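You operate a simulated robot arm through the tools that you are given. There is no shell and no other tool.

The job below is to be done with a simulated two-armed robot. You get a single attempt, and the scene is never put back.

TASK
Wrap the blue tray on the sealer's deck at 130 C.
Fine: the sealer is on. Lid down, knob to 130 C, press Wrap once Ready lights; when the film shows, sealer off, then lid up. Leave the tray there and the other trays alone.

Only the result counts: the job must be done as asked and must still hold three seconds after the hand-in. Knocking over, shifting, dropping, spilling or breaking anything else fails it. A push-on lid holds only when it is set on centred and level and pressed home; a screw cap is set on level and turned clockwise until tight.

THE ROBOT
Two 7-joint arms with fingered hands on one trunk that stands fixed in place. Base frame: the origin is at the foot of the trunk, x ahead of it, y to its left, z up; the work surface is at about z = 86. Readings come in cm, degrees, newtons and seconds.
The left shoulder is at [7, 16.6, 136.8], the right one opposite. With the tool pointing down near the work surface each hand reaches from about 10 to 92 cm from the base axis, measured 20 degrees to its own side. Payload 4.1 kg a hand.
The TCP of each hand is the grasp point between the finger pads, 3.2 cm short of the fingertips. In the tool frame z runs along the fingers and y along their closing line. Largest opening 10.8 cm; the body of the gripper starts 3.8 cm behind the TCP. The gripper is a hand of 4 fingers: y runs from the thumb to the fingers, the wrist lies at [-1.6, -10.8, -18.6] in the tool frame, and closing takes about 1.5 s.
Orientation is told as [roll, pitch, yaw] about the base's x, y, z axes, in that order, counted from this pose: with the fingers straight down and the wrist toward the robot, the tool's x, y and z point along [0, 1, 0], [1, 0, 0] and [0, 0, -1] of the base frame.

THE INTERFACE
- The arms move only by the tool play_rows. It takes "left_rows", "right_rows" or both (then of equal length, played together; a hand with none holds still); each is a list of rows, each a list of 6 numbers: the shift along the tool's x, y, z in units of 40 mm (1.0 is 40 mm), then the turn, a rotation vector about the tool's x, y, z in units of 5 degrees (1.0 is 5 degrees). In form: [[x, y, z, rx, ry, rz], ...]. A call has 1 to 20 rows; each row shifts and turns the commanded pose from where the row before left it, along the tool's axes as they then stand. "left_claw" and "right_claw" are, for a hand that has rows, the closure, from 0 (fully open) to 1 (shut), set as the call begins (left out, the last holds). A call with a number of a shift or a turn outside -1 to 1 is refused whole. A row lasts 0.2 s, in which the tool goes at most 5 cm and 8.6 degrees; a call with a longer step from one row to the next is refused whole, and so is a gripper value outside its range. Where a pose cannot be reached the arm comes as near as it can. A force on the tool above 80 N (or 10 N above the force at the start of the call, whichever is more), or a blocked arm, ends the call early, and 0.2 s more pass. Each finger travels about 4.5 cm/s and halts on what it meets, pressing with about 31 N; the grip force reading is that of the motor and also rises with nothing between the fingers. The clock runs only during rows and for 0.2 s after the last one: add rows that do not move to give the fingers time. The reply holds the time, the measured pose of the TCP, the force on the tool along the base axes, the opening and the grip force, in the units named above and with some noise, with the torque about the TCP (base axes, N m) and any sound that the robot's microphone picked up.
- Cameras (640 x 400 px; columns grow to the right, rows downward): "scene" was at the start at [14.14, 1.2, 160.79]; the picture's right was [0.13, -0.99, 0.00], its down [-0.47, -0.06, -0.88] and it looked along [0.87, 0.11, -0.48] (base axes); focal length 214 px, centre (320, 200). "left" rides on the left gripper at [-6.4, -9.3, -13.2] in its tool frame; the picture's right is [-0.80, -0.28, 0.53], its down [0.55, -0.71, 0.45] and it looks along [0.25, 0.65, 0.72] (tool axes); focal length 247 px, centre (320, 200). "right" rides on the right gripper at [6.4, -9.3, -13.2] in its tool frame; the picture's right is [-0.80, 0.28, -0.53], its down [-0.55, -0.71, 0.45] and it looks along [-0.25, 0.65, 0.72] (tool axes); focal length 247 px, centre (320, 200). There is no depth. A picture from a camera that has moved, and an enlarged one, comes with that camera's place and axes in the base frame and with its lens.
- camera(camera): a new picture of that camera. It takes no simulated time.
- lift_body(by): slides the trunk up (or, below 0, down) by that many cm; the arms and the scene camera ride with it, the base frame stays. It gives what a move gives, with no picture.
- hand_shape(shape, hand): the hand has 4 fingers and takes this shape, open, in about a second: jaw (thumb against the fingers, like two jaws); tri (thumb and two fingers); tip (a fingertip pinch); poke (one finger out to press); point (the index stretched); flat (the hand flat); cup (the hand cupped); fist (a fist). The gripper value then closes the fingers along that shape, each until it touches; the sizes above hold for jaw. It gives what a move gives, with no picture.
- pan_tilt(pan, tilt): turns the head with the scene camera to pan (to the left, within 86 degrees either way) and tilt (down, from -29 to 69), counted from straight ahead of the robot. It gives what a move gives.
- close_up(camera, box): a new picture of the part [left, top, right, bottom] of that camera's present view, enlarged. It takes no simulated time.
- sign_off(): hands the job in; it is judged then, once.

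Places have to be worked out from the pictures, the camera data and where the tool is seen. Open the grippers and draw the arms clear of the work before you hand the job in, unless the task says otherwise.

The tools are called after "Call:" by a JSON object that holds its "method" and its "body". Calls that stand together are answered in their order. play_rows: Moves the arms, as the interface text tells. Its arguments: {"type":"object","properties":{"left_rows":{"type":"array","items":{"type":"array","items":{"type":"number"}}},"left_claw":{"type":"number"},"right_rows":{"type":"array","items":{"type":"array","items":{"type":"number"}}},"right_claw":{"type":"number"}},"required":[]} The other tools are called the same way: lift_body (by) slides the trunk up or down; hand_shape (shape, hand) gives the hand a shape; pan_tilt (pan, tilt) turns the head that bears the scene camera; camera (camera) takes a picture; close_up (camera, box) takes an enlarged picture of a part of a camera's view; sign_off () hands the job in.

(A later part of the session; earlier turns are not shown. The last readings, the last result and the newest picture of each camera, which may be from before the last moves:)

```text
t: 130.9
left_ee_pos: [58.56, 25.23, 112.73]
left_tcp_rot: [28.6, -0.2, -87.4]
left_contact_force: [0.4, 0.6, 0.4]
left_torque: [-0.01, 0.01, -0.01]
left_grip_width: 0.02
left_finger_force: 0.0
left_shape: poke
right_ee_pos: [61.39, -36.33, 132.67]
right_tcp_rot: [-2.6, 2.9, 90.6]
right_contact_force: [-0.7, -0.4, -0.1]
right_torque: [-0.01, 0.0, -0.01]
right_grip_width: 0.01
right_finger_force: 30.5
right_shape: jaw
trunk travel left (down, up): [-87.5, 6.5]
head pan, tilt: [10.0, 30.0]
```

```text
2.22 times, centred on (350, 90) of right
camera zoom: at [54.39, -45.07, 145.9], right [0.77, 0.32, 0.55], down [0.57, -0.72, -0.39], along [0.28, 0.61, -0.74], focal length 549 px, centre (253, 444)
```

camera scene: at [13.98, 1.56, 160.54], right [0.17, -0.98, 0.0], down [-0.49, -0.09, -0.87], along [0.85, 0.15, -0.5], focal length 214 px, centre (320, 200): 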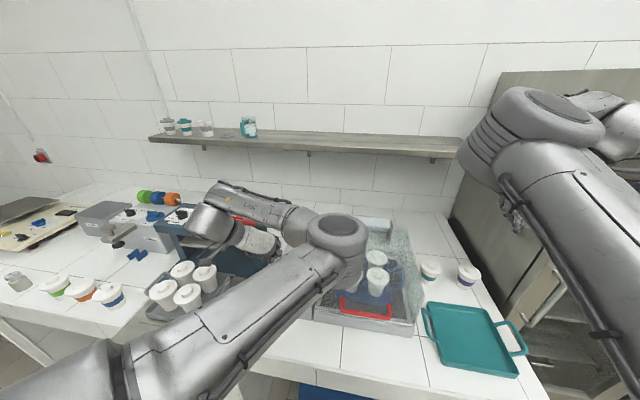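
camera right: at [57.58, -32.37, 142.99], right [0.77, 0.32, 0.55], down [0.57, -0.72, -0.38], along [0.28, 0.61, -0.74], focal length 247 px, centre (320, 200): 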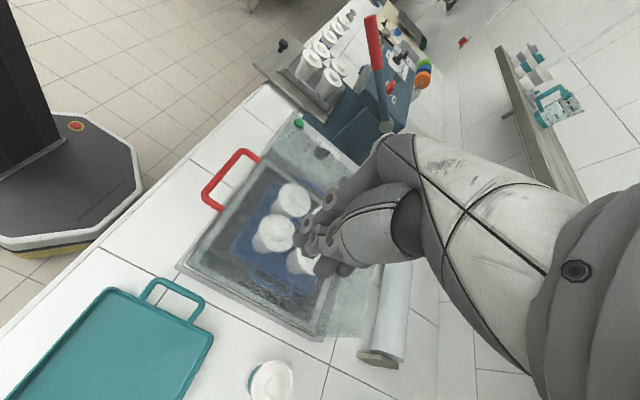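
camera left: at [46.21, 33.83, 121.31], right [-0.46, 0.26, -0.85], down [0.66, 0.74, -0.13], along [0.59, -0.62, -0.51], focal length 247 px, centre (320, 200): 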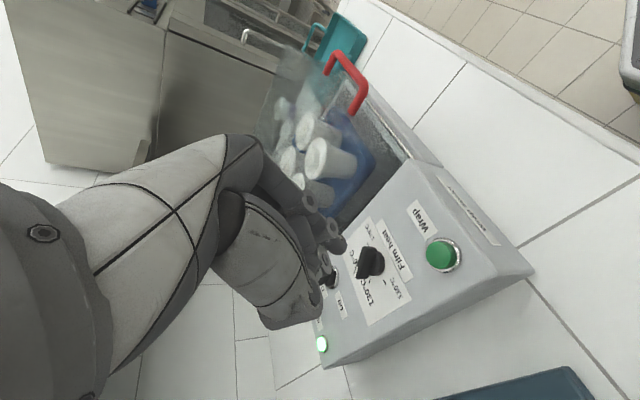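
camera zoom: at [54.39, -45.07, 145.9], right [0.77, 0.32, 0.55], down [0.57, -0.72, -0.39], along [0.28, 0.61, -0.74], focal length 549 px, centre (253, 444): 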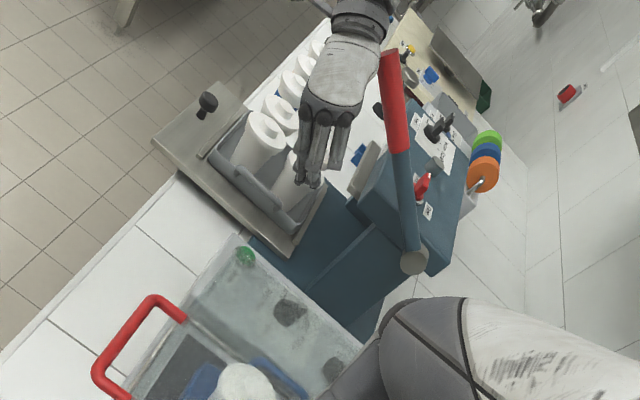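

The hand is tracking exactly and passing well clear of the lever. I'll carry on down to about 5 cm above the button.

Call:
{"method": "play_rows", "body": {"left_rows": [[-0.3, 0, 0.55, 0, 0, 0], [-0.3, 0, 0.55, 0, 0, 0], [0, 0, 0, 0, 0, 0]]}}

Call:
{"method": "play_rows", "body": {"left_rows": [[-0.24, 0, 0.44, 0, 0, 0], [0, 0, 0, 0, 0, 0]]}}

Call:
{"method": "close_up", "body": {"camera": "left", "box": [290, 180, 470, 340]}}

Call:
{"method": "close_up", "body": {"camera": "right", "box": [290, 40, 410, 150]}}

Call:
{"method": "camera", "body": {"camera": "scene"}}

```text
t: 131.8
left_ee_pos: [58.56, 25.17, 107.86]
left_tcp_rot: [28.6, -0.1, -87.4]
left_contact_force: [0.6, 0.1, 0.1]
left_torque: [0.01, -0.01, -0.01]
left_grip_width: 0.03
left_finger_force: 0.0
left_shape: poke
right_ee_pos: [61.29, -36.4, 132.6]
right_tcp_rot: [-2.6, 3.0, 90.5]
right_contact_force: [-0.1, 0.0, -0.6]
right_torque: [0.02, 0.0, 0.0]
right_grip_width: 0.02
right_finger_force: 31.1
right_shape: jaw
trunk travel left (down, up): [-87.5, 6.5]
head pan, tilt: [10.0, 30.0]
```

```text
t: 132.3
left_ee_pos: [58.0, 25.3, 106.17]
left_tcp_rot: [29.1, 0.0, -87.1]
left_contact_force: [0.3, -0.2, -0.6]
left_torque: [0.0, 0.01, 0.02]
left_grip_width: 0.02
left_finger_force: 0.0
left_shape: poke
right_ee_pos: [60.69, -36.52, 133.1]
right_tcp_rot: [-2.9, 2.8, 90.6]
right_contact_force: [-0.2, -0.4, 0.4]
right_torque: [-0.01, -0.01, -0.02]
right_grip_width: 0.02
right_finger_force: 30.3
right_shape: jaw
trunk travel left (down, up): [-87.5, 6.5]
head pan, tilt: [10.0, 30.0]
```

```text
2.50 times, centred on (380, 260) of left
camera zoom: at [45.51, 33.92, 114.71], right [-0.45, 0.26, -0.85], down [0.66, 0.74, -0.12], along [0.6, -0.62, -0.51], focal length 617 px, centre (170, 50)
```

zoom: 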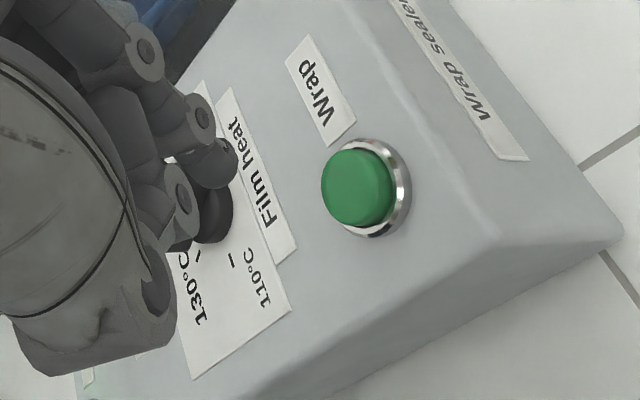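

```text
3.64 times, centred on (350, 95) of right
camera zoom: at [53.64, -45.15, 146.18], right [0.77, 0.32, 0.56], down [0.58, -0.72, -0.38], along [0.28, 0.62, -0.74], focal length 898 px, centre (211, 582)
```

zoom: 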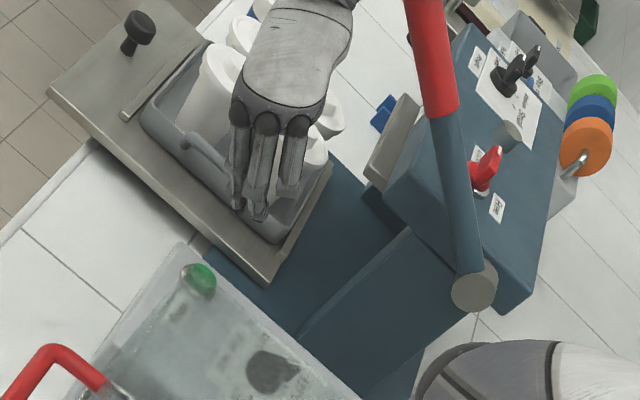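

```text
taken
camera scene: at [13.11, 1.44, 160.63], right [0.17, -0.98, 0.0], down [-0.49, -0.09, -0.87], along [0.86, 0.15, -0.5], focal length 214 px, centre (320, 200)
```

scene: 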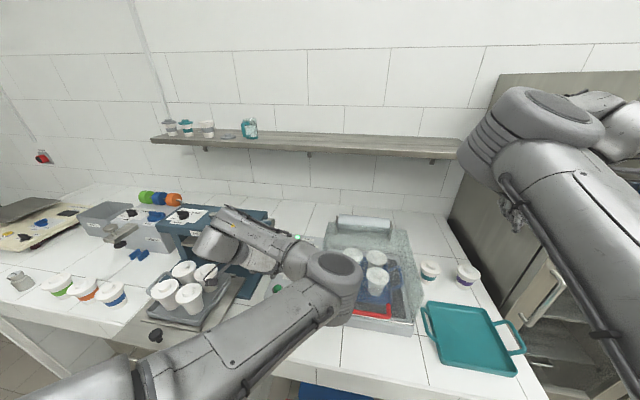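

The head camera and right hand have shifted about 0.8 cm, so some part of the left arm, probably the elbow near the lid handle, is pressing on something. I'll back up immediately the way I came.

Call:
{"method": "play_rows", "body": {"left_rows": [[0.24, 0, -0.44, 0, 0, 0], [0.3, 0, -0.55, 0, 0, 0], [0, 0, 0, 0, 0, 0]]}}

Call:
{"method": "camera", "body": {"camera": "scene"}}

Call:
{"method": "camera", "body": {"camera": "right"}}

```text
t: 133.2
left_ee_pos: [58.52, 25.09, 110.28]
left_tcp_rot: [28.7, -0.1, -87.5]
left_contact_force: [0.2, 0.3, 0.3]
left_torque: [0.01, -0.01, 0.01]
left_grip_width: 0.02
left_finger_force: 0.0
left_shape: poke
right_ee_pos: [61.26, -36.38, 132.79]
right_tcp_rot: [-2.7, 3.0, 90.5]
right_contact_force: [-0.3, 0.1, -1.0]
right_torque: [-0.01, -0.03, 0.02]
right_grip_width: 0.0
right_finger_force: 31.2
right_shape: jaw
trunk travel left (down, up): [-87.5, 6.5]
head pan, tilt: [10.0, 30.0]
```

```text
taken
camera scene: at [13.84, 1.62, 160.55], right [0.17, -0.98, 0.0], down [-0.49, -0.09, -0.87], along [0.85, 0.15, -0.5], focal length 214 px, centre (320, 200)
```

scene: 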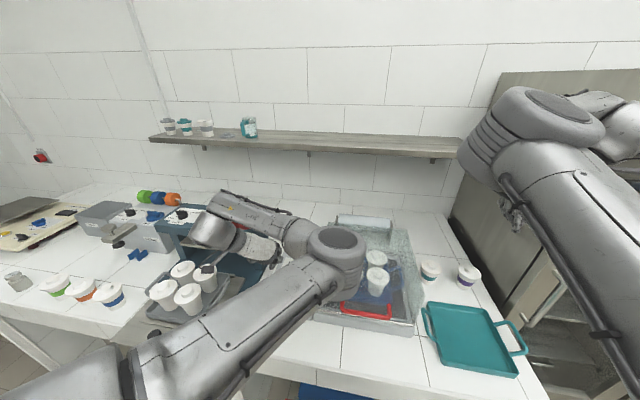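

```text
taken
camera right: at [54.25, -45.02, 145.97], right [0.77, 0.32, 0.55], down [0.57, -0.72, -0.38], along [0.28, 0.61, -0.74], focal length 247 px, centre (320, 200)
```

right: 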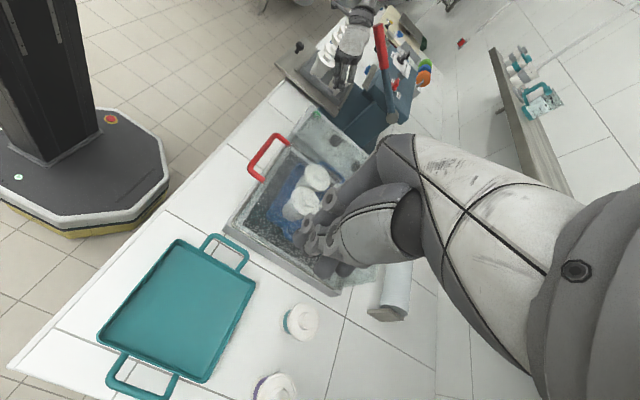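

The body has sprung back almost fully. I'll compare the lever, lid handle and nearby trays against earlier views.

Call:
{"method": "close_up", "body": {"camera": "right", "box": [220, 0, 460, 180]}}

Call:
{"method": "close_up", "body": {"camera": "scene", "box": [120, 180, 320, 340]}}

Call:
{"method": "camera", "body": {"camera": "left"}}

```text
2.22 times, centred on (340, 90) of right
camera zoom: at [54.25, -45.02, 145.97], right [0.77, 0.32, 0.55], down [0.57, -0.72, -0.38], along [0.28, 0.61, -0.74], focal length 549 px, centre (276, 444)
```

zoom: 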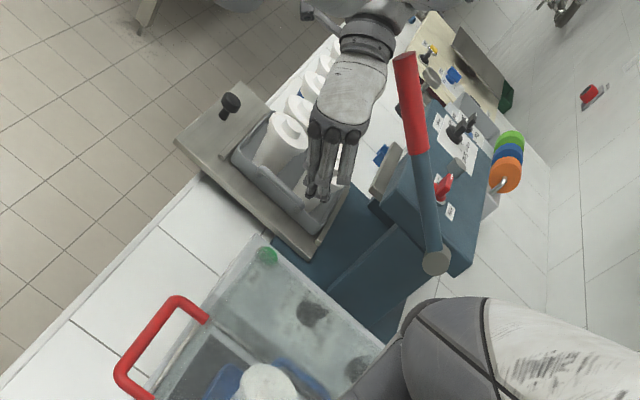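

```text
2.50 times, centred on (220, 260) of scene
camera zoom: at [13.84, 1.62, 160.55], right [0.17, -0.98, 0.0], down [-0.49, -0.09, -0.87], along [0.85, 0.15, -0.5], focal length 536 px, centre (570, 50)
```

zoom: 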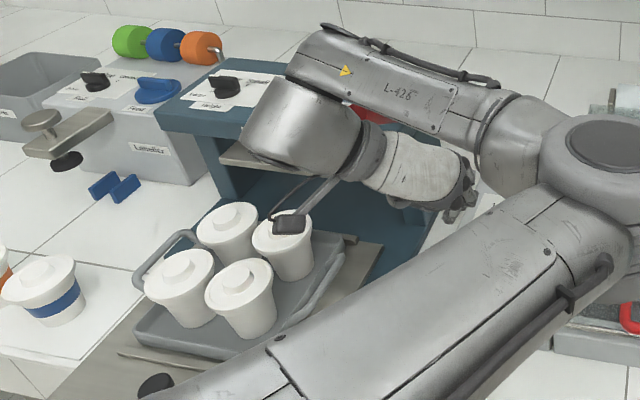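

```text
taken
camera left: at [46.12, 33.86, 118.89], right [-0.46, 0.26, -0.85], down [0.67, 0.74, -0.13], along [0.59, -0.63, -0.51], focal length 247 px, centre (320, 200)
```

left: 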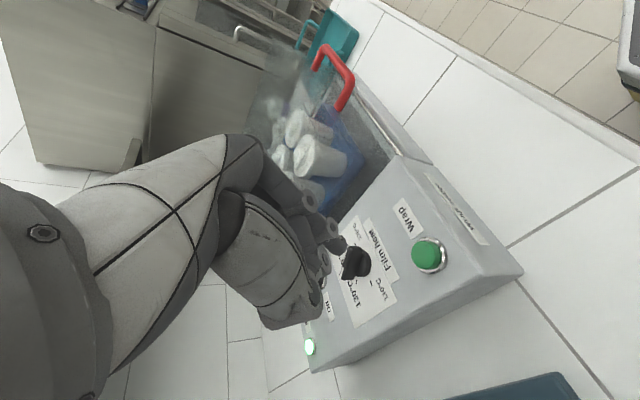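

Everything on the bench looks unmoved, and the lever is still at its reference position. The wrist housing must have touched the lever's end face, which sits against its stop. I'll tilt the hand further forward to bring the wrist about 4 cm back.

Call:
{"method": "play_rows", "body": {"left_rows": [[0, 0, 0, 0, 1, 0], [0, 0, 0, 0, 1, 0], [0, 0, 0, 0, 1, 0], [0, 0, 0, 0, 0.3, 0], [0, 0, 0, 0, 0, 0]]}}

Call:
{"method": "close_up", "body": {"camera": "scene", "box": [120, 160, 400, 340]}}

Call:
{"method": "close_up", "body": {"camera": "right", "box": [220, 0, 460, 180]}}

```text
t: 134.3
left_ee_pos: [58.51, 25.21, 110.4]
left_tcp_rot: [45.1, -0.1, -87.4]
left_contact_force: [0.2, -0.7, 0.5]
left_torque: [0.03, 0.02, -0.03]
left_grip_width: 0.01
left_finger_force: 0.2
left_shape: poke
right_ee_pos: [61.34, -36.54, 132.57]
right_tcp_rot: [-2.6, 3.0, 90.5]
right_contact_force: [0.2, -0.1, -0.5]
right_torque: [-0.03, -0.03, 0.0]
right_grip_width: 0.0
right_finger_force: 31.1
right_shape: jaw
trunk travel left (down, up): [-87.5, 6.5]
head pan, tilt: [10.0, 30.0]
```

```text
2.22 times, centred on (260, 250) of scene
camera zoom: at [13.99, 1.59, 160.54], right [0.17, -0.98, 0.0], down [-0.49, -0.09, -0.87], along [0.85, 0.15, -0.5], focal length 477 px, centre (453, 89)
```

zoom: 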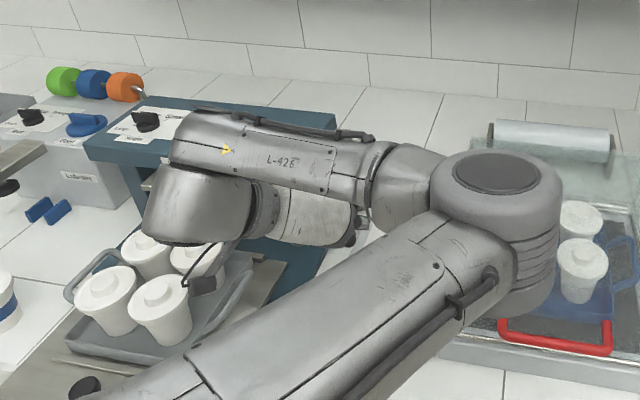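

```text
2.22 times, centred on (340, 90) of right
camera zoom: at [54.39, -45.05, 145.9], right [0.77, 0.32, 0.55], down [0.57, -0.72, -0.39], along [0.28, 0.61, -0.74], focal length 549 px, centre (276, 444)
```

zoom: 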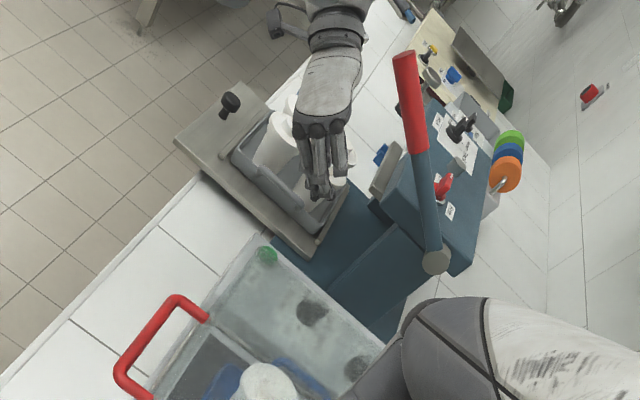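

Clear again: the camera position is back to normal and the lever is untouched. The tip is now about (60.5, 24.9, 107.8), so I'll descend in short stages and watch for drift or body sway.

Call:
{"method": "play_rows", "body": {"left_rows": [[-0.42, 0, 0.3, 0, 0, 0], [-0.42, 0, 0.3, 0, 0, 0], [0, 0, 0, 0, 0, 0]]}}

Call:
{"method": "close_up", "body": {"camera": "scene", "box": [120, 160, 400, 340]}}

Call:
{"method": "close_up", "body": {"camera": "right", "box": [220, 0, 460, 180]}}

```text
t: 135.2
left_ee_pos: [58.0, 25.67, 106.47]
left_tcp_rot: [45.3, -0.1, -86.8]
left_contact_force: [0.0, -0.7, 0.4]
left_torque: [-0.01, -0.03, -0.01]
left_grip_width: 0.0
left_finger_force: 0.1
left_shape: poke
right_ee_pos: [61.44, -36.47, 132.66]
right_tcp_rot: [-2.6, 3.0, 90.4]
right_contact_force: [-0.2, -0.4, 0.1]
right_torque: [0.0, 0.01, 0.0]
right_grip_width: 0.02
right_finger_force: 31.5
right_shape: jaw
trunk travel left (down, up): [-87.5, 6.5]
head pan, tilt: [10.0, 30.0]
```

```text
2.22 times, centred on (260, 250) of scene
camera zoom: at [14.02, 1.56, 160.53], right [0.17, -0.98, 0.0], down [-0.49, -0.09, -0.87], along [0.85, 0.15, -0.5], focal length 477 px, centre (453, 89)
```

zoom: 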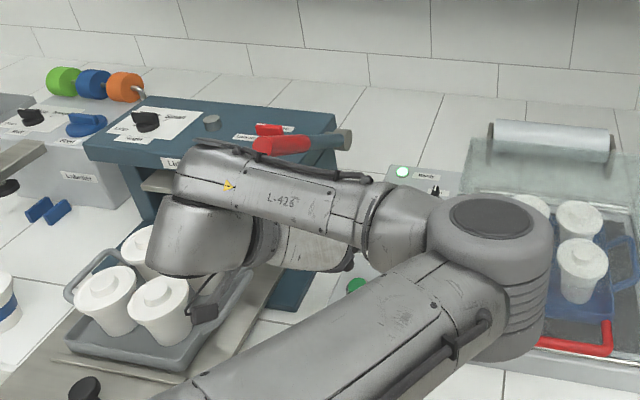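

```text
2.22 times, centred on (340, 90) of right
camera zoom: at [54.42, -45.07, 145.88], right [0.77, 0.32, 0.55], down [0.57, -0.72, -0.39], along [0.28, 0.61, -0.74], focal length 549 px, centre (276, 444)
```

zoom: 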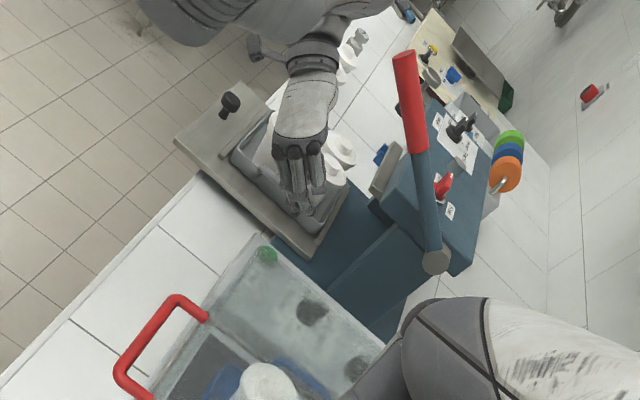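

A small leftward drift has begun as the elbow nears its limit. Yawing the hand another 15° clockwise points the fingers to the right and frees the elbow, so I'll do that here while easing back 1.5 cm to stay behind the lever.

Call:
{"method": "play_rows", "body": {"left_rows": [[-0.088, 0, -0.088, -0.707, 0, 0.707], [-0.088, 0, -0.088, -0.707, 0, 0.707], [-0.088, 0, -0.088, -0.707, 0, 0.707], [0, 0, 0, 0, 0, 0]]}}

Call:
{"method": "close_up", "body": {"camera": "scene", "box": [120, 160, 400, 340]}}

Call:
{"method": "camera", "body": {"camera": "left"}}

Call:
{"method": "close_up", "body": {"camera": "right", "box": [220, 0, 460, 180]}}

```text
t: 136.3
left_ee_pos: [60.07, 23.35, 105.53]
left_tcp_rot: [46.3, 1.0, -99.4]
left_contact_force: [-0.3, 0.3, 1.4]
left_torque: [0.02, 0.06, -0.03]
left_grip_width: 0.0
left_finger_force: 0.0
left_shape: poke
left hand out of reach, approached as far as the arm can: row 1, 2, 3
right_ee_pos: [57.8, -37.13, 134.36]
right_tcp_rot: [-4.2, 3.2, 89.9]
right_contact_force: [-0.6, 0.3, -0.5]
right_torque: [-0.06, 0.0, 0.01]
right_grip_width: 0.0
right_finger_force: 31.4
right_shape: jaw
trunk travel left (down, up): [-87.5, 6.5]
head pan, tilt: [10.0, 30.0]
stopped in row 4 (left hand): the arm was blocked; the commanded pose is now the measured one
```

```text
2.22 times, centred on (260, 250) of scene
camera zoom: at [9.51, 2.62, 160.8], right [0.2, -0.98, 0.01], down [-0.47, -0.1, -0.88], along [0.86, 0.17, -0.48], focal length 477 px, centre (453, 89)
```

zoom: 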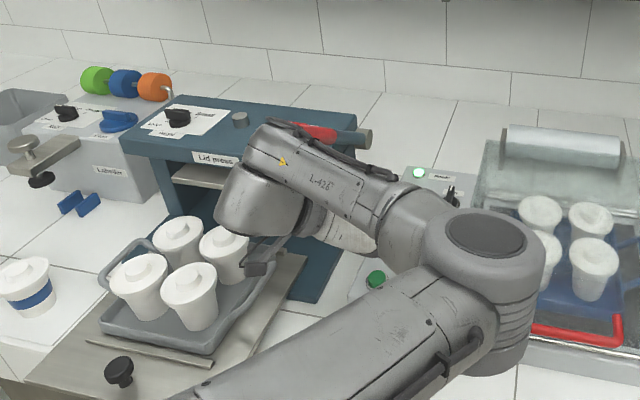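

```text
taken
camera left: at [47.72, 34.6, 110.19], right [-0.11, 0.32, -0.94], down [0.81, 0.58, 0.1], along [0.58, -0.75, -0.33], focal length 247 px, centre (320, 200)
```

left: 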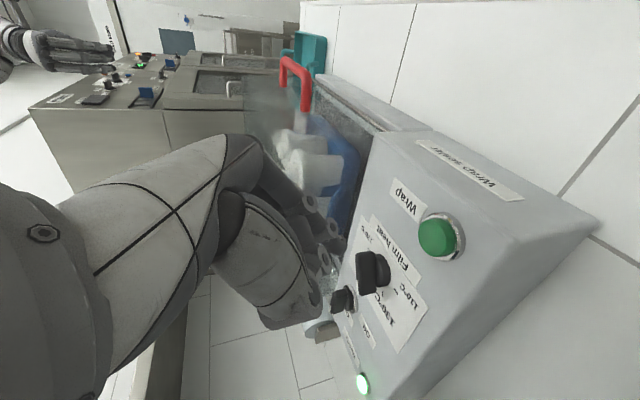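

```text
2.22 times, centred on (340, 90) of right
camera zoom: at [50.41, -45.79, 147.43], right [0.76, 0.31, 0.57], down [0.58, -0.73, -0.37], along [0.3, 0.61, -0.73], focal length 549 px, centre (276, 444)
```

zoom: 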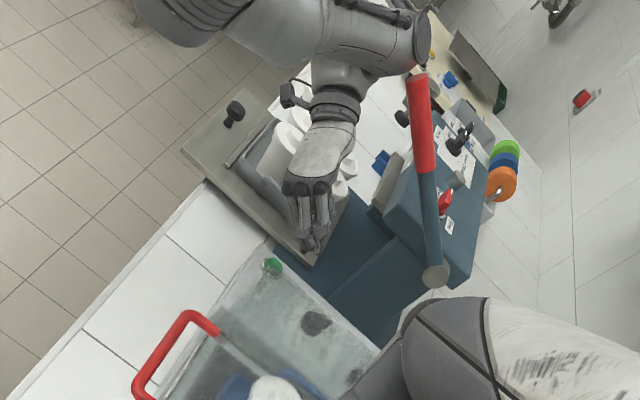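

The forearm end is now pushing against the lever tip and rocking the body back. I'll reverse straight away: back the hand off toward the robot and undo the yaw.

Call:
{"method": "play_rows", "body": {"left_rows": [[-0.25, 0.06, -0.26, 0.5, 0, -0.5], [-0.25, 0.06, -0.26, 0.707, 0, -0.707], [-0.1, 0, -0.1, 0.707, 0, -0.707], [0, 0, 0, 0.3, 0, -0.3], [0, 0, 0, 0, 0, 0]]}}

Call:
{"method": "close_up", "body": {"camera": "scene", "box": [120, 160, 400, 340]}}

Call:
{"method": "close_up", "body": {"camera": "right", "box": [220, 0, 460, 180]}}

```text
t: 137.6
left_ee_pos: [60.89, 23.56, 104.51]
left_tcp_rot: [45.1, 0.7, -84.9]
left_contact_force: [0.0, -0.3, 0.3]
left_torque: [0.0, 0.04, 0.0]
left_grip_width: 0.03
left_finger_force: 0.0
left_shape: poke
left hand out of reach, approached as far as the arm can: row 2, 3
right_ee_pos: [61.28, -38.1, 132.5]
right_tcp_rot: [-2.4, 2.9, 89.6]
right_contact_force: [0.0, -0.2, -0.4]
right_torque: [0.04, 0.0, -0.04]
right_grip_width: 0.01
right_finger_force: 30.9
right_shape: jaw
trunk travel left (down, up): [-87.5, 6.5]
head pan, tilt: [10.0, 30.0]
```

```text
2.22 times, centred on (260, 250) of scene
camera zoom: at [14.22, 1.24, 160.51], right [0.17, -0.98, 0.0], down [-0.49, -0.08, -0.87], along [0.85, 0.15, -0.5], focal length 477 px, centre (453, 89)
```

zoom: 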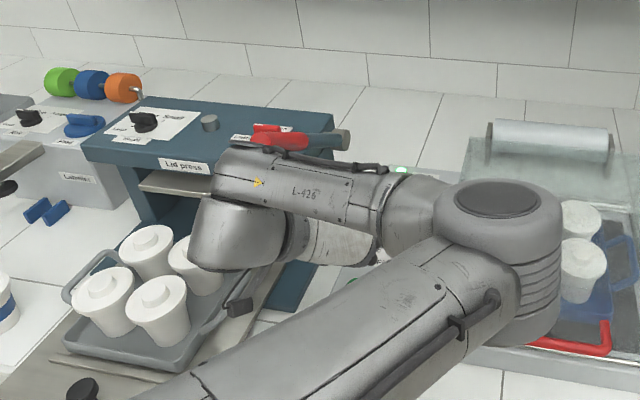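

```text
2.22 times, centred on (340, 90) of right
camera zoom: at [54.17, -46.64, 145.7], right [0.78, 0.31, 0.55], down [0.56, -0.73, -0.39], along [0.28, 0.61, -0.74], focal length 549 px, centre (276, 444)
```

zoom: 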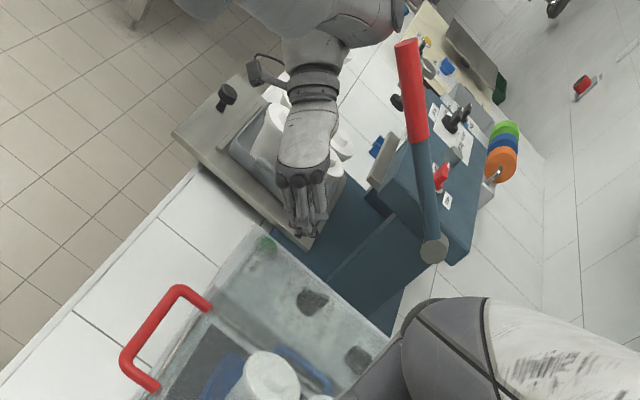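

The body is nearly upright again and the lever still sits at its stop. I'll ease the hand further back toward the robot to open a clear gap behind the lever.

Call:
{"method": "play_rows", "body": {"left_rows": [[-0.2, 0, -0.2, 0, 0, 0], [-0.2, 0, -0.2, 0, 0, 0], [-0.2, 0, -0.2, 0, 0, 0], [0, 0, 0, 0, 0, 0]]}}

Call:
{"method": "close_up", "body": {"camera": "right", "box": [220, 0, 460, 180]}}

Call:
{"method": "camera", "body": {"camera": "scene"}}

```text
t: 138.6
left_ee_pos: [58.72, 25.2, 105.07]
left_tcp_rot: [45.3, 0.5, -85.0]
left_contact_force: [0.6, 0.2, 0.6]
left_torque: [0.02, 0.01, -0.01]
left_grip_width: 0.0
left_finger_force: 0.0
left_shape: poke
left hand out of reach, approached as far as the arm can: row 1, 2, 3
right_ee_pos: [60.96, -37.66, 132.7]
right_tcp_rot: [-2.6, 3.0, 89.5]
right_contact_force: [0.0, -0.2, 0.0]
right_torque: [-0.01, 0.0, 0.01]
right_grip_width: 0.01
right_finger_force: 30.9
right_shape: jaw
trunk travel left (down, up): [-87.5, 6.5]
head pan, tilt: [10.0, 30.0]
```

```text
2.22 times, centred on (340, 90) of right
camera zoom: at [53.92, -46.24, 145.94], right [0.77, 0.31, 0.55], down [0.56, -0.73, -0.38], along [0.29, 0.61, -0.74], focal length 549 px, centre (276, 444)
```

zoom: 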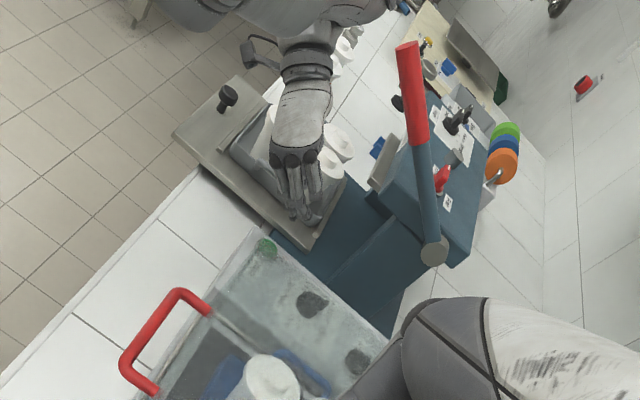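

```text
taken
camera scene: at [13.92, 1.62, 160.54], right [0.17, -0.98, 0.0], down [-0.49, -0.09, -0.87], along [0.85, 0.15, -0.5], focal length 214 px, centre (320, 200)
```

scene: 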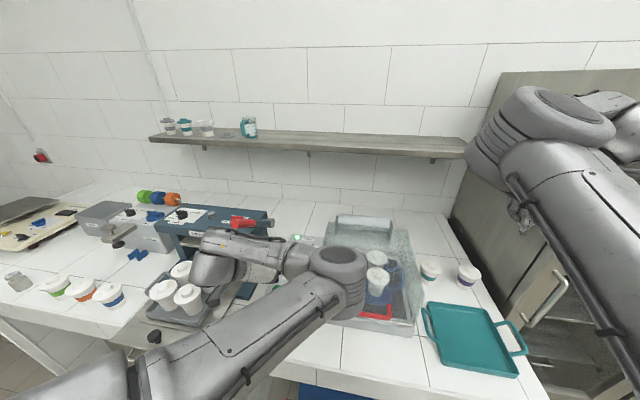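

There is a visible gap now and the lever hasn't moved. The tip is roughly 6 cm above the button, so I'll descend in 2.5 cm steps.

Call:
{"method": "play_rows", "body": {"left_rows": [[-0.3, 0, 0.22, 0, 0, 0], [-0.22, 0, 0.22, 0, 0, 0], [0, 0, 0, 0, 0, 0]]}}

Call:
{"method": "close_up", "body": {"camera": "right", "box": [220, 0, 460, 180]}}

Call:
{"method": "close_up", "body": {"camera": "left", "box": [290, 160, 490, 340]}}

Call:
{"method": "camera", "body": {"camera": "scene"}}

```text
t: 139.3
left_ee_pos: [58.82, 25.74, 102.64]
left_tcp_rot: [45.4, 0.4, -84.9]
left_contact_force: [-0.5, -0.9, -0.9]
left_torque: [0.01, 0.02, 0.03]
left_grip_width: 0.0
left_finger_force: 0.1
left_shape: poke
left hand out of reach, approached as far as the arm can: row 1
right_ee_pos: [61.17, -37.83, 132.62]
right_tcp_rot: [-2.6, 3.0, 89.6]
right_contact_force: [-0.8, 0.2, 0.3]
right_torque: [0.0, 0.01, -0.02]
right_grip_width: 0.0
right_finger_force: 30.9
right_shape: jaw
trunk travel left (down, up): [-87.5, 6.5]
head pan, tilt: [10.0, 30.0]
```

```text
2.22 times, centred on (340, 90) of right
camera zoom: at [54.0, -46.32, 145.88], right [0.77, 0.31, 0.55], down [0.56, -0.73, -0.39], along [0.29, 0.61, -0.74], focal length 549 px, centre (276, 444)
```

zoom: 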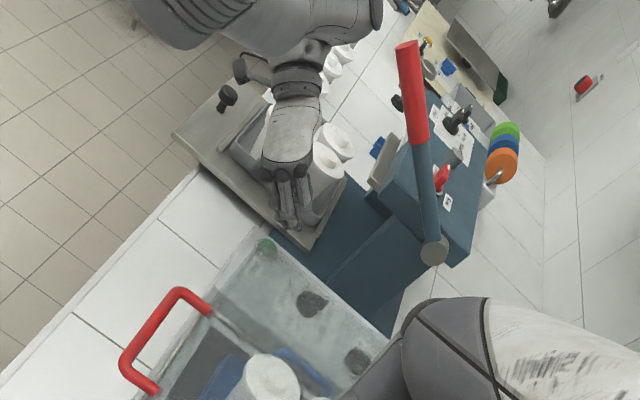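

```text
2.22 times, centred on (390, 250) of left
camera zoom: at [44.23, 33.66, 107.3], right [-0.21, 0.27, -0.94], down [0.64, 0.76, 0.08], along [0.74, -0.58, -0.33], focal length 549 px, centre (164, 89)
```

zoom: 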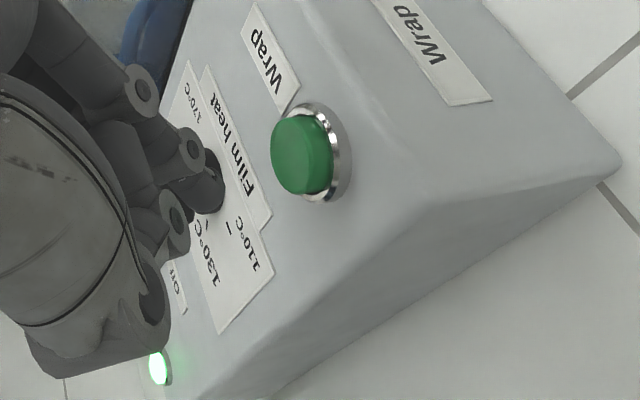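

```text
taken
camera scene: at [14.02, 1.53, 160.53], right [0.17, -0.98, 0.0], down [-0.49, -0.09, -0.87], along [0.85, 0.15, -0.5], focal length 214 px, centre (320, 200)
```

scene: 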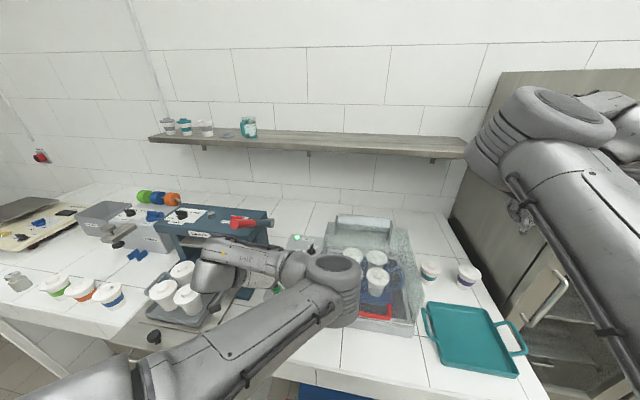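

The lever is clear. The tip is near (60.8, 25.6, 99.9) and the button top near (59.5, 25.1, 96.3). I'll move back 1.2 cm and down 2.4 cm, then check before pressing.

Call:
{"method": "play_rows", "body": {"left_rows": [[-0.32, 0.05, 0.1, 0, 0, 0], [-0.32, 0.05, 0.1, 0, 0, 0], [0, 0, 0, 0, 0, 0]]}}

Call:
{"method": "close_up", "body": {"camera": "left", "box": [290, 160, 490, 340]}}

Call:
{"method": "close_up", "body": {"camera": "right", "box": [220, 0, 460, 180]}}

```text
t: 140.2
left_ee_pos: [58.52, 26.73, 100.4]
left_tcp_rot: [45.7, 0.5, -84.7]
left_contact_force: [-0.4, 0.6, 0.2]
left_torque: [0.04, 0.01, 0.03]
left_grip_width: 0.01
left_finger_force: 0.0
left_shape: poke
left hand out of reach, approached as far as the arm can: row 1, 2
right_ee_pos: [61.14, -37.68, 132.66]
right_tcp_rot: [-2.6, 2.9, 89.6]
right_contact_force: [-0.3, -0.3, -0.2]
right_torque: [0.02, -0.03, -0.01]
right_grip_width: 0.01
right_finger_force: 30.9
right_shape: jaw
trunk travel left (down, up): [-87.5, 6.5]
head pan, tilt: [10.0, 30.0]
```

```text
2.22 times, centred on (390, 250) of left
camera zoom: at [43.86, 34.51, 105.22], right [-0.2, 0.27, -0.94], down [0.64, 0.77, 0.09], along [0.74, -0.58, -0.33], focal length 549 px, centre (164, 89)
```

zoom: 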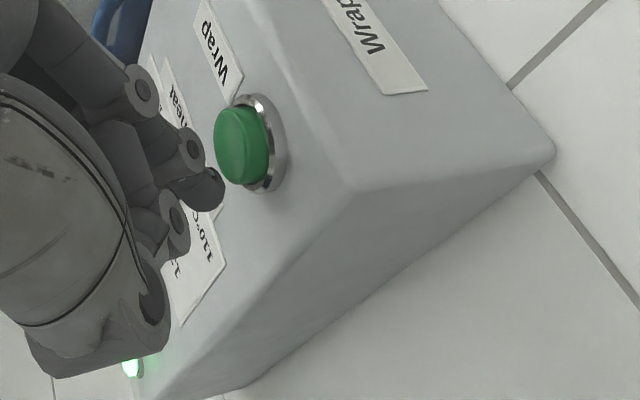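

```text
2.22 times, centred on (340, 90) of right
camera zoom: at [54.0, -46.3, 145.89], right [0.77, 0.31, 0.55], down [0.56, -0.73, -0.39], along [0.29, 0.61, -0.74], focal length 549 px, centre (276, 444)
```

zoom: 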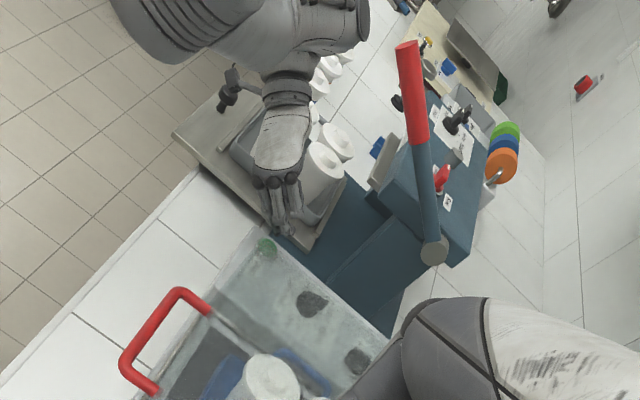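

The arm's limit pushed the tip about 1.4 cm left and 1 cm forward of the button. Pivoting the hand about the wrist (a 6° clockwise yaw with a matching shift) corrects that without moving the forearm.

Call:
{"method": "play_rows", "body": {"left_rows": [[-0.112, 0.168, -0.113, -0.42, 0, 0.42], [-0.112, 0.168, -0.113, -0.42, 0, 0.42], [0, 0, 0, 0, 0, 0]]}}

Call:
{"method": "close_up", "body": {"camera": "left", "box": [290, 160, 490, 340]}}

Call:
{"method": "close_up", "body": {"camera": "right", "box": [220, 0, 460, 180]}}

```text
t: 140.9
left_ee_pos: [58.25, 26.72, 100.96]
left_tcp_rot: [46.0, 0.6, -90.3]
left_contact_force: [0.2, 0.2, 0.2]
left_torque: [0.01, 0.04, 0.02]
left_grip_width: 0.0
left_finger_force: 0.1
left_shape: poke
left hand out of reach, approached as far as the arm can: row 1, 2
right_ee_pos: [61.02, -37.8, 132.62]
right_tcp_rot: [-2.6, 3.1, 89.7]
right_contact_force: [-1.0, -1.0, -0.1]
right_torque: [0.02, 0.0, -0.03]
right_grip_width: 0.0
right_finger_force: 31.2
right_shape: jaw
trunk travel left (down, up): [-87.5, 6.5]
head pan, tilt: [10.0, 30.0]
```

```text
2.22 times, centred on (390, 250) of left
camera zoom: at [44.38, 35.95, 105.59], right [-0.17, 0.29, -0.94], down [0.71, 0.7, 0.09], along [0.69, -0.65, -0.33], focal length 549 px, centre (164, 89)
```

zoom: 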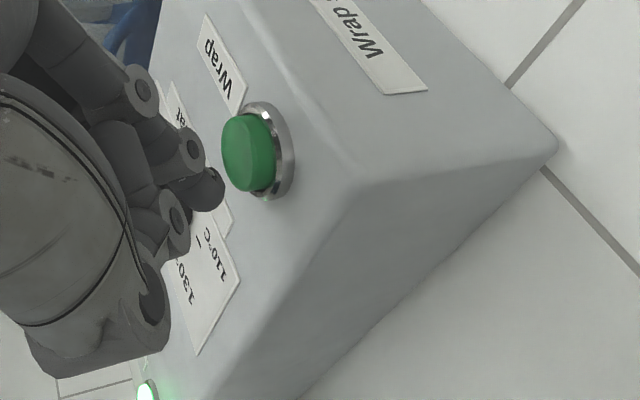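

```text
2.22 times, centred on (340, 90) of right
camera zoom: at [54.0, -46.3, 145.89], right [0.77, 0.31, 0.55], down [0.56, -0.73, -0.39], along [0.29, 0.61, -0.74], focal length 549 px, centre (276, 444)
```

zoom: 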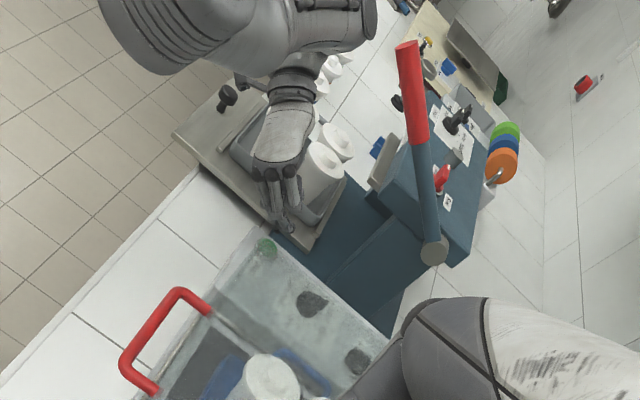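

The arm keeps creeping at this low height, but lowering the whole trunk moves the hand straight down without changing the arm's joints. I'll raise the arm back to where it has freedom, line the tip up over the button, and press by lowering the trunk.

Call:
{"method": "play_rows", "body": {"left_rows": [[0.4, 0, -0.4, 0, 0, 0], [0.4, 0, -0.4, 0, 0, 0], [0.4, 0, -0.4, 0, 0, 0], [0.35, 0.1, -0.4, 0, 0, 0], [-0.08, 0.2, -0.08, 0, 0, 0], [0, 0, 0, 0, 0, 0]]}}

Call:
{"method": "close_up", "body": {"camera": "right", "box": [220, 0, 460, 180]}}

Call:
{"method": "close_up", "body": {"camera": "left", "box": [290, 160, 490, 340]}}

Call:
{"method": "camera", "body": {"camera": "scene"}}

```text
t: 142.3
left_ee_pos: [59.08, 23.95, 108.43]
left_tcp_rot: [45.1, 0.4, -90.8]
left_contact_force: [0.1, -0.3, 0.6]
left_torque: [-0.01, 0.01, -0.02]
left_grip_width: 0.0
left_finger_force: 0.1
left_shape: poke
left hand out of reach, approached as far as the arm can: row 1, 2, 3, 4
right_ee_pos: [61.15, -37.75, 132.68]
right_tcp_rot: [-2.7, 3.0, 89.6]
right_contact_force: [-0.4, 0.5, -0.9]
right_torque: [0.01, 0.02, -0.01]
right_grip_width: 0.01
right_finger_force: 31.3
right_shape: jaw
trunk travel left (down, up): [-87.5, 6.5]
head pan, tilt: [10.0, 30.0]
```

```text
2.22 times, centred on (340, 90) of right
camera zoom: at [54.04, -46.24, 145.89], right [0.77, 0.31, 0.55], down [0.56, -0.73, -0.38], along [0.29, 0.61, -0.74], focal length 549 px, centre (276, 444)
```

zoom: 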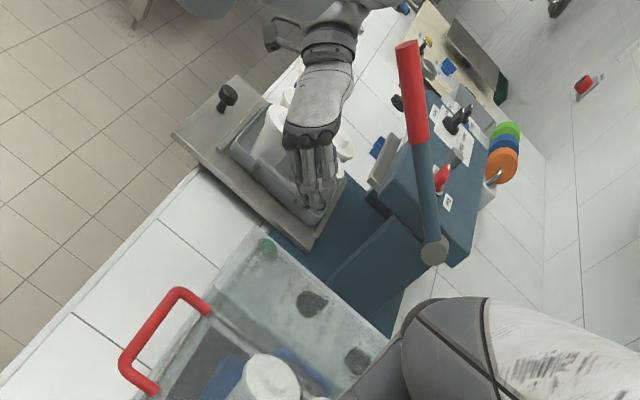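

```text
2.22 times, centred on (390, 250) of left
camera zoom: at [45.36, 33.28, 113.3], right [-0.18, 0.29, -0.94], down [0.71, 0.7, 0.08], along [0.68, -0.66, -0.34], focal length 549 px, centre (164, 89)
```

zoom: 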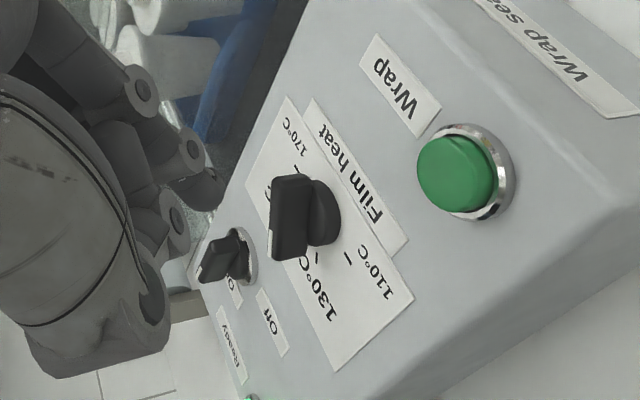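

```text
taken
camera scene: at [14.05, 1.61, 160.53], right [0.17, -0.98, 0.0], down [-0.49, -0.09, -0.87], along [0.85, 0.15, -0.5], focal length 214 px, centre (320, 200)
```

scene: 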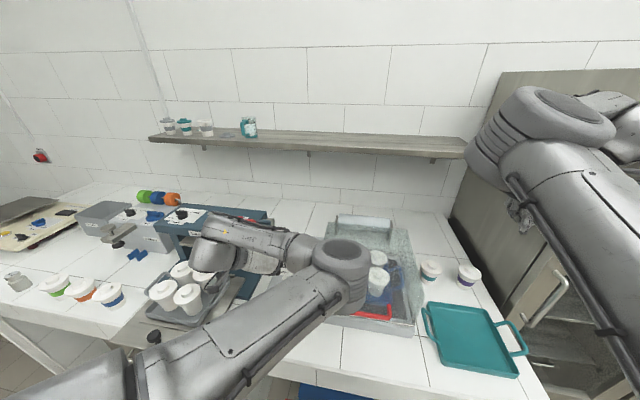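

Free again with the lever untouched. The tip is at about (61.1, 23.6, 105.9), so I'll shift it back 1.5 cm and left 1.5 cm to stand right over the button.

Call:
{"method": "play_rows", "body": {"left_rows": [[-0.14, -0.19, -0.14, 0, 0, 0], [-0.14, -0.19, -0.14, 0, 0, 0], [0, 0, 0, 0, 0, 0]]}}

Call:
{"method": "close_up", "body": {"camera": "left", "box": [290, 160, 490, 340]}}

Call:
{"method": "close_up", "body": {"camera": "right", "box": [290, 40, 410, 150]}}

```text
t: 143.2
left_ee_pos: [59.21, 23.93, 108.43]
left_tcp_rot: [45.3, 0.4, -90.9]
left_contact_force: [0.9, -0.4, -0.2]
left_torque: [0.03, 0.02, 0.0]
left_grip_width: 0.0
left_finger_force: 0.0
left_shape: poke
left hand out of reach, approached as far as the arm can: row 1, 2
right_ee_pos: [61.2, -37.78, 132.63]
right_tcp_rot: [-2.6, 3.0, 89.6]
right_contact_force: [0.5, -0.1, -0.2]
right_torque: [-0.01, 0.0, 0.01]
right_grip_width: 0.03
right_finger_force: 31.4
right_shape: jaw
trunk travel left (down, up): [-87.5, 6.5]
head pan, tilt: [10.0, 30.0]
```

```text
2.22 times, centred on (390, 250) of left
camera zoom: at [45.46, 33.28, 113.22], right [-0.18, 0.29, -0.94], down [0.72, 0.69, 0.08], along [0.68, -0.66, -0.33], focal length 549 px, centre (164, 89)
```

zoom: 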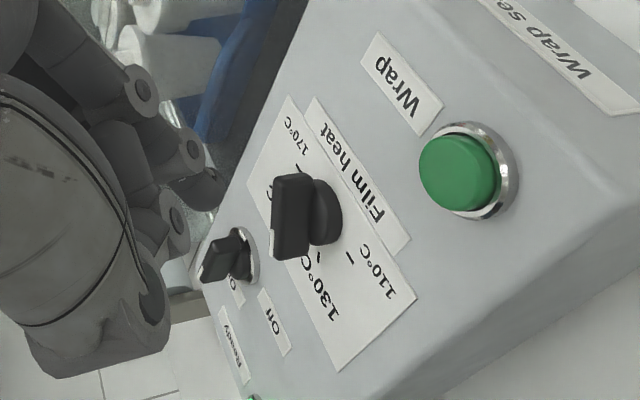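

```text
3.64 times, centred on (350, 95) of right
camera zoom: at [54.0, -46.28, 145.9], right [0.77, 0.31, 0.55], down [0.56, -0.73, -0.39], along [0.29, 0.61, -0.74], focal length 898 px, centre (211, 582)
```

zoom: 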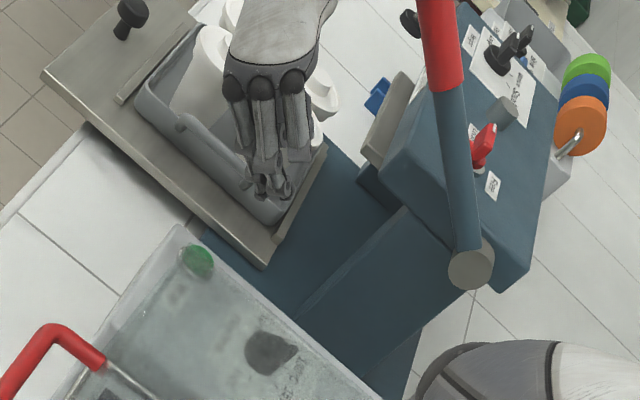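

The arm is stuck at its joint limit in this low posture. All the higher poses were free, so the better approach is to lower the trunk and let the arm work relatively high. First I raise the left hand well clear.

Call:
{"method": "play_rows", "body": {"left_rows": [[0.4, 0, -0.4, 0, 0, 0], [0.5, 0, -0.5, 0, 0, 0], [0.6, 0, -0.6, 0, 0, 0], [0.6, 0, -0.6, 0, 0, 0], [0.6, 0, -0.6, 0, 0, 0], [0.6, 0, -0.6, 0, 0, 0], [0.6, 0, -0.6, 0, 0, 0], [0.6, 0, -0.6, 0, 0, 0], [0.6, 0, -0.6, 0, 0, 0], [0, 0, 0, 0, 0, 0]]}}

Call:
{"method": "close_up", "body": {"camera": "right", "box": [220, 0, 460, 180]}}

Call:
{"method": "camera", "body": {"camera": "scene"}}

```text
t: 145.2
left_ee_pos: [58.8, 25.37, 128.57]
left_tcp_rot: [36.6, 0.2, -88.8]
left_contact_force: [0.1, -0.1, -0.4]
left_torque: [-0.01, 0.02, 0.0]
left_grip_width: 0.0
left_finger_force: 0.0
left_shape: poke
left hand out of reach, approached as far as the arm can: row 1, 2
right_ee_pos: [60.94, -37.61, 132.62]
right_tcp_rot: [-2.6, 3.0, 89.7]
right_contact_force: [-0.5, 0.2, 0.1]
right_torque: [-0.04, -0.03, -0.01]
right_grip_width: 0.0
right_finger_force: 31.5
right_shape: jaw
trunk travel left (down, up): [-87.5, 6.5]
head pan, tilt: [10.0, 30.0]
stopped in row 9 (left hand): the arm was blocked; the commanded pose is now the measured one
```

```text
2.22 times, centred on (340, 90) of right
camera zoom: at [53.99, -46.23, 145.92], right [0.77, 0.31, 0.55], down [0.56, -0.73, -0.38], along [0.28, 0.61, -0.74], focal length 549 px, centre (276, 444)
```

zoom: 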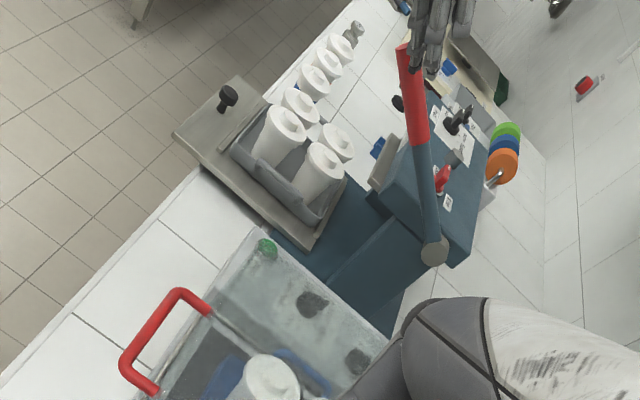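

```text
taken
camera scene: at [13.99, 1.61, 160.53], right [0.17, -0.98, 0.0], down [-0.49, -0.09, -0.87], along [0.85, 0.15, -0.5], focal length 214 px, centre (320, 200)
```

scene: 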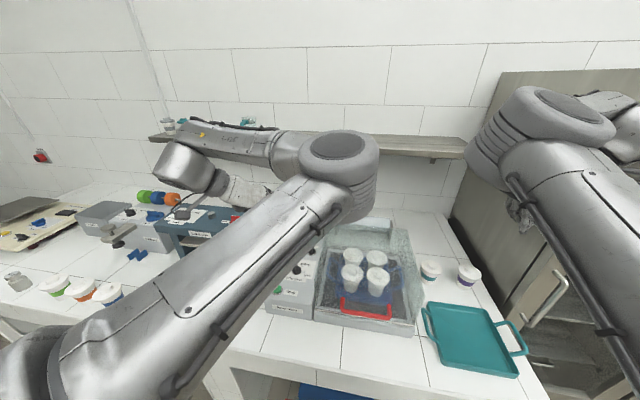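

The hand is well above everything and the lever is fine, but the forward tilt now limits the arm. I'll take the tilt out while keeping height, then go up.

Call:
{"method": "play_rows", "body": {"left_rows": [[0, 0, 0, 0, -1, 0], [0, 0, 0, 0, -1, 0], [0, 0, 0, 0, -1, 0], [0, 0, 0, 0, -1, 0], [0, 0, 0, 0, -1, 0], [0, 0, 0, 0, -1, 0], [0, 0, 0, 0, -1, 0], [0, 0, -0.5, 0, 0, 0], [0, 0, -0.5, 0, 0, 0], [0, 0, -0.5, 0, 0, 0], [0, 0, 0, 0, 0, 0]]}}

Call:
{"method": "camera", "body": {"camera": "scene"}}

```text
t: 147.6
left_ee_pos: [58.67, 25.16, 134.53]
left_tcp_rot: [2.0, 0.5, -89.0]
left_contact_force: [-0.3, -0.6, -0.5]
left_torque: [-0.02, -0.01, 0.01]
left_grip_width: 0.02
left_finger_force: 0.0
left_shape: poke
right_ee_pos: [61.07, -37.68, 132.58]
right_tcp_rot: [-2.5, 3.0, 89.6]
right_contact_force: [-0.8, -0.3, -0.2]
right_torque: [0.0, -0.04, -0.02]
right_grip_width: 0.0
right_finger_force: 30.7
right_shape: jaw
trunk travel left (down, up): [-87.5, 6.5]
head pan, tilt: [10.0, 30.0]
```

```text
taken
camera scene: at [14.05, 1.58, 160.53], right [0.17, -0.98, 0.0], down [-0.49, -0.09, -0.87], along [0.85, 0.15, -0.5], focal length 214 px, centre (320, 200)
```

scene: 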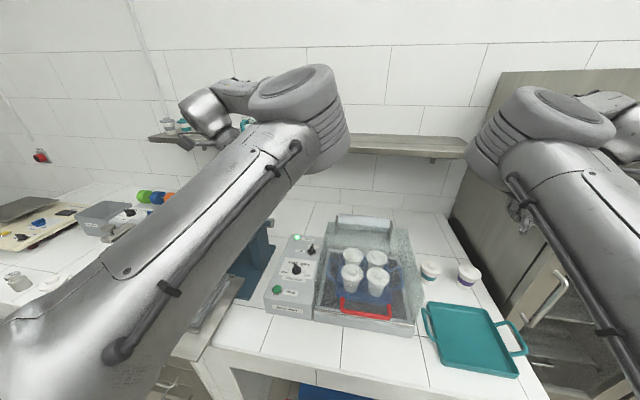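

The arm is free again and high. I'll yaw to about -15° here, which keeps the wrist well behind and to the right of the lever's end, before aligning over the button.

Call:
{"method": "play_rows", "body": {"left_rows": [[0, 0, 0, 0, 0, -1], [0, 0, 0, 0, 0, -1], [0, 0, 0, 0, 0, -1], [0, 0, 0, 0, 0, -1], [0, 0, 0, 0, 0, -1], [0, 0, 0, 0, 0, -1], [0, 0, 0, 0, 0, -1], [0, 0, 0, 0, 0, -1], [0, 0, 0, 0, 0, -1], [0, 0, 0, 0, 0, -1], [0, 0, 0, 0, 0, -1], [0, 0, 0, 0, 0, -1], [0, 0, 0, 0, 0, -1], [0, 0, 0, 0, 0, -1], [0, 0, 0, 0, 0, -1], [0, 0, 0, 0, 0, 0]]}}

Call:
{"method": "camera", "body": {"camera": "scene"}}

Call:
{"method": "camera", "body": {"camera": "left"}}

```text
t: 150.9
left_ee_pos: [58.66, 26.14, 134.79]
left_tcp_rot: [0.8, -1.9, -12.8]
left_contact_force: [1.0, 0.1, -0.2]
left_torque: [-0.01, -0.01, -0.01]
left_grip_width: 0.01
left_finger_force: 0.1
left_shape: poke
right_ee_pos: [61.12, -37.73, 132.74]
right_tcp_rot: [-2.6, 3.0, 89.6]
right_contact_force: [0.0, 0.4, 0.0]
right_torque: [-0.01, -0.02, 0.0]
right_grip_width: 0.0
right_finger_force: 31.3
right_shape: jaw
trunk travel left (down, up): [-87.5, 6.5]
head pan, tilt: [10.0, 30.0]
```

```text
taken
camera scene: at [14.02, 1.58, 160.53], right [0.17, -0.98, 0.0], down [-0.49, -0.09, -0.87], along [0.85, 0.15, -0.5], focal length 214 px, centre (320, 200)
```

scene: 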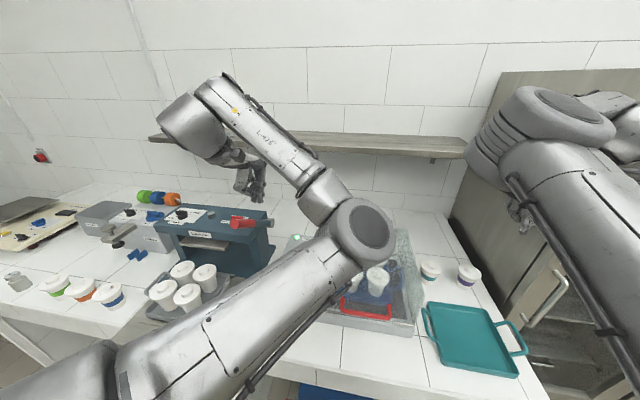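

```text
taken
camera left: at [47.71, 21.73, 147.65], right [-0.43, -0.71, -0.55], down [-0.55, 0.69, -0.46], along [0.71, 0.1, -0.69], focal length 247 px, centre (320, 200)
```

left: 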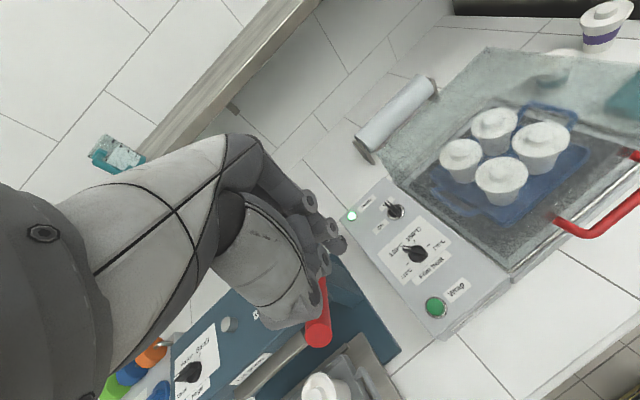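

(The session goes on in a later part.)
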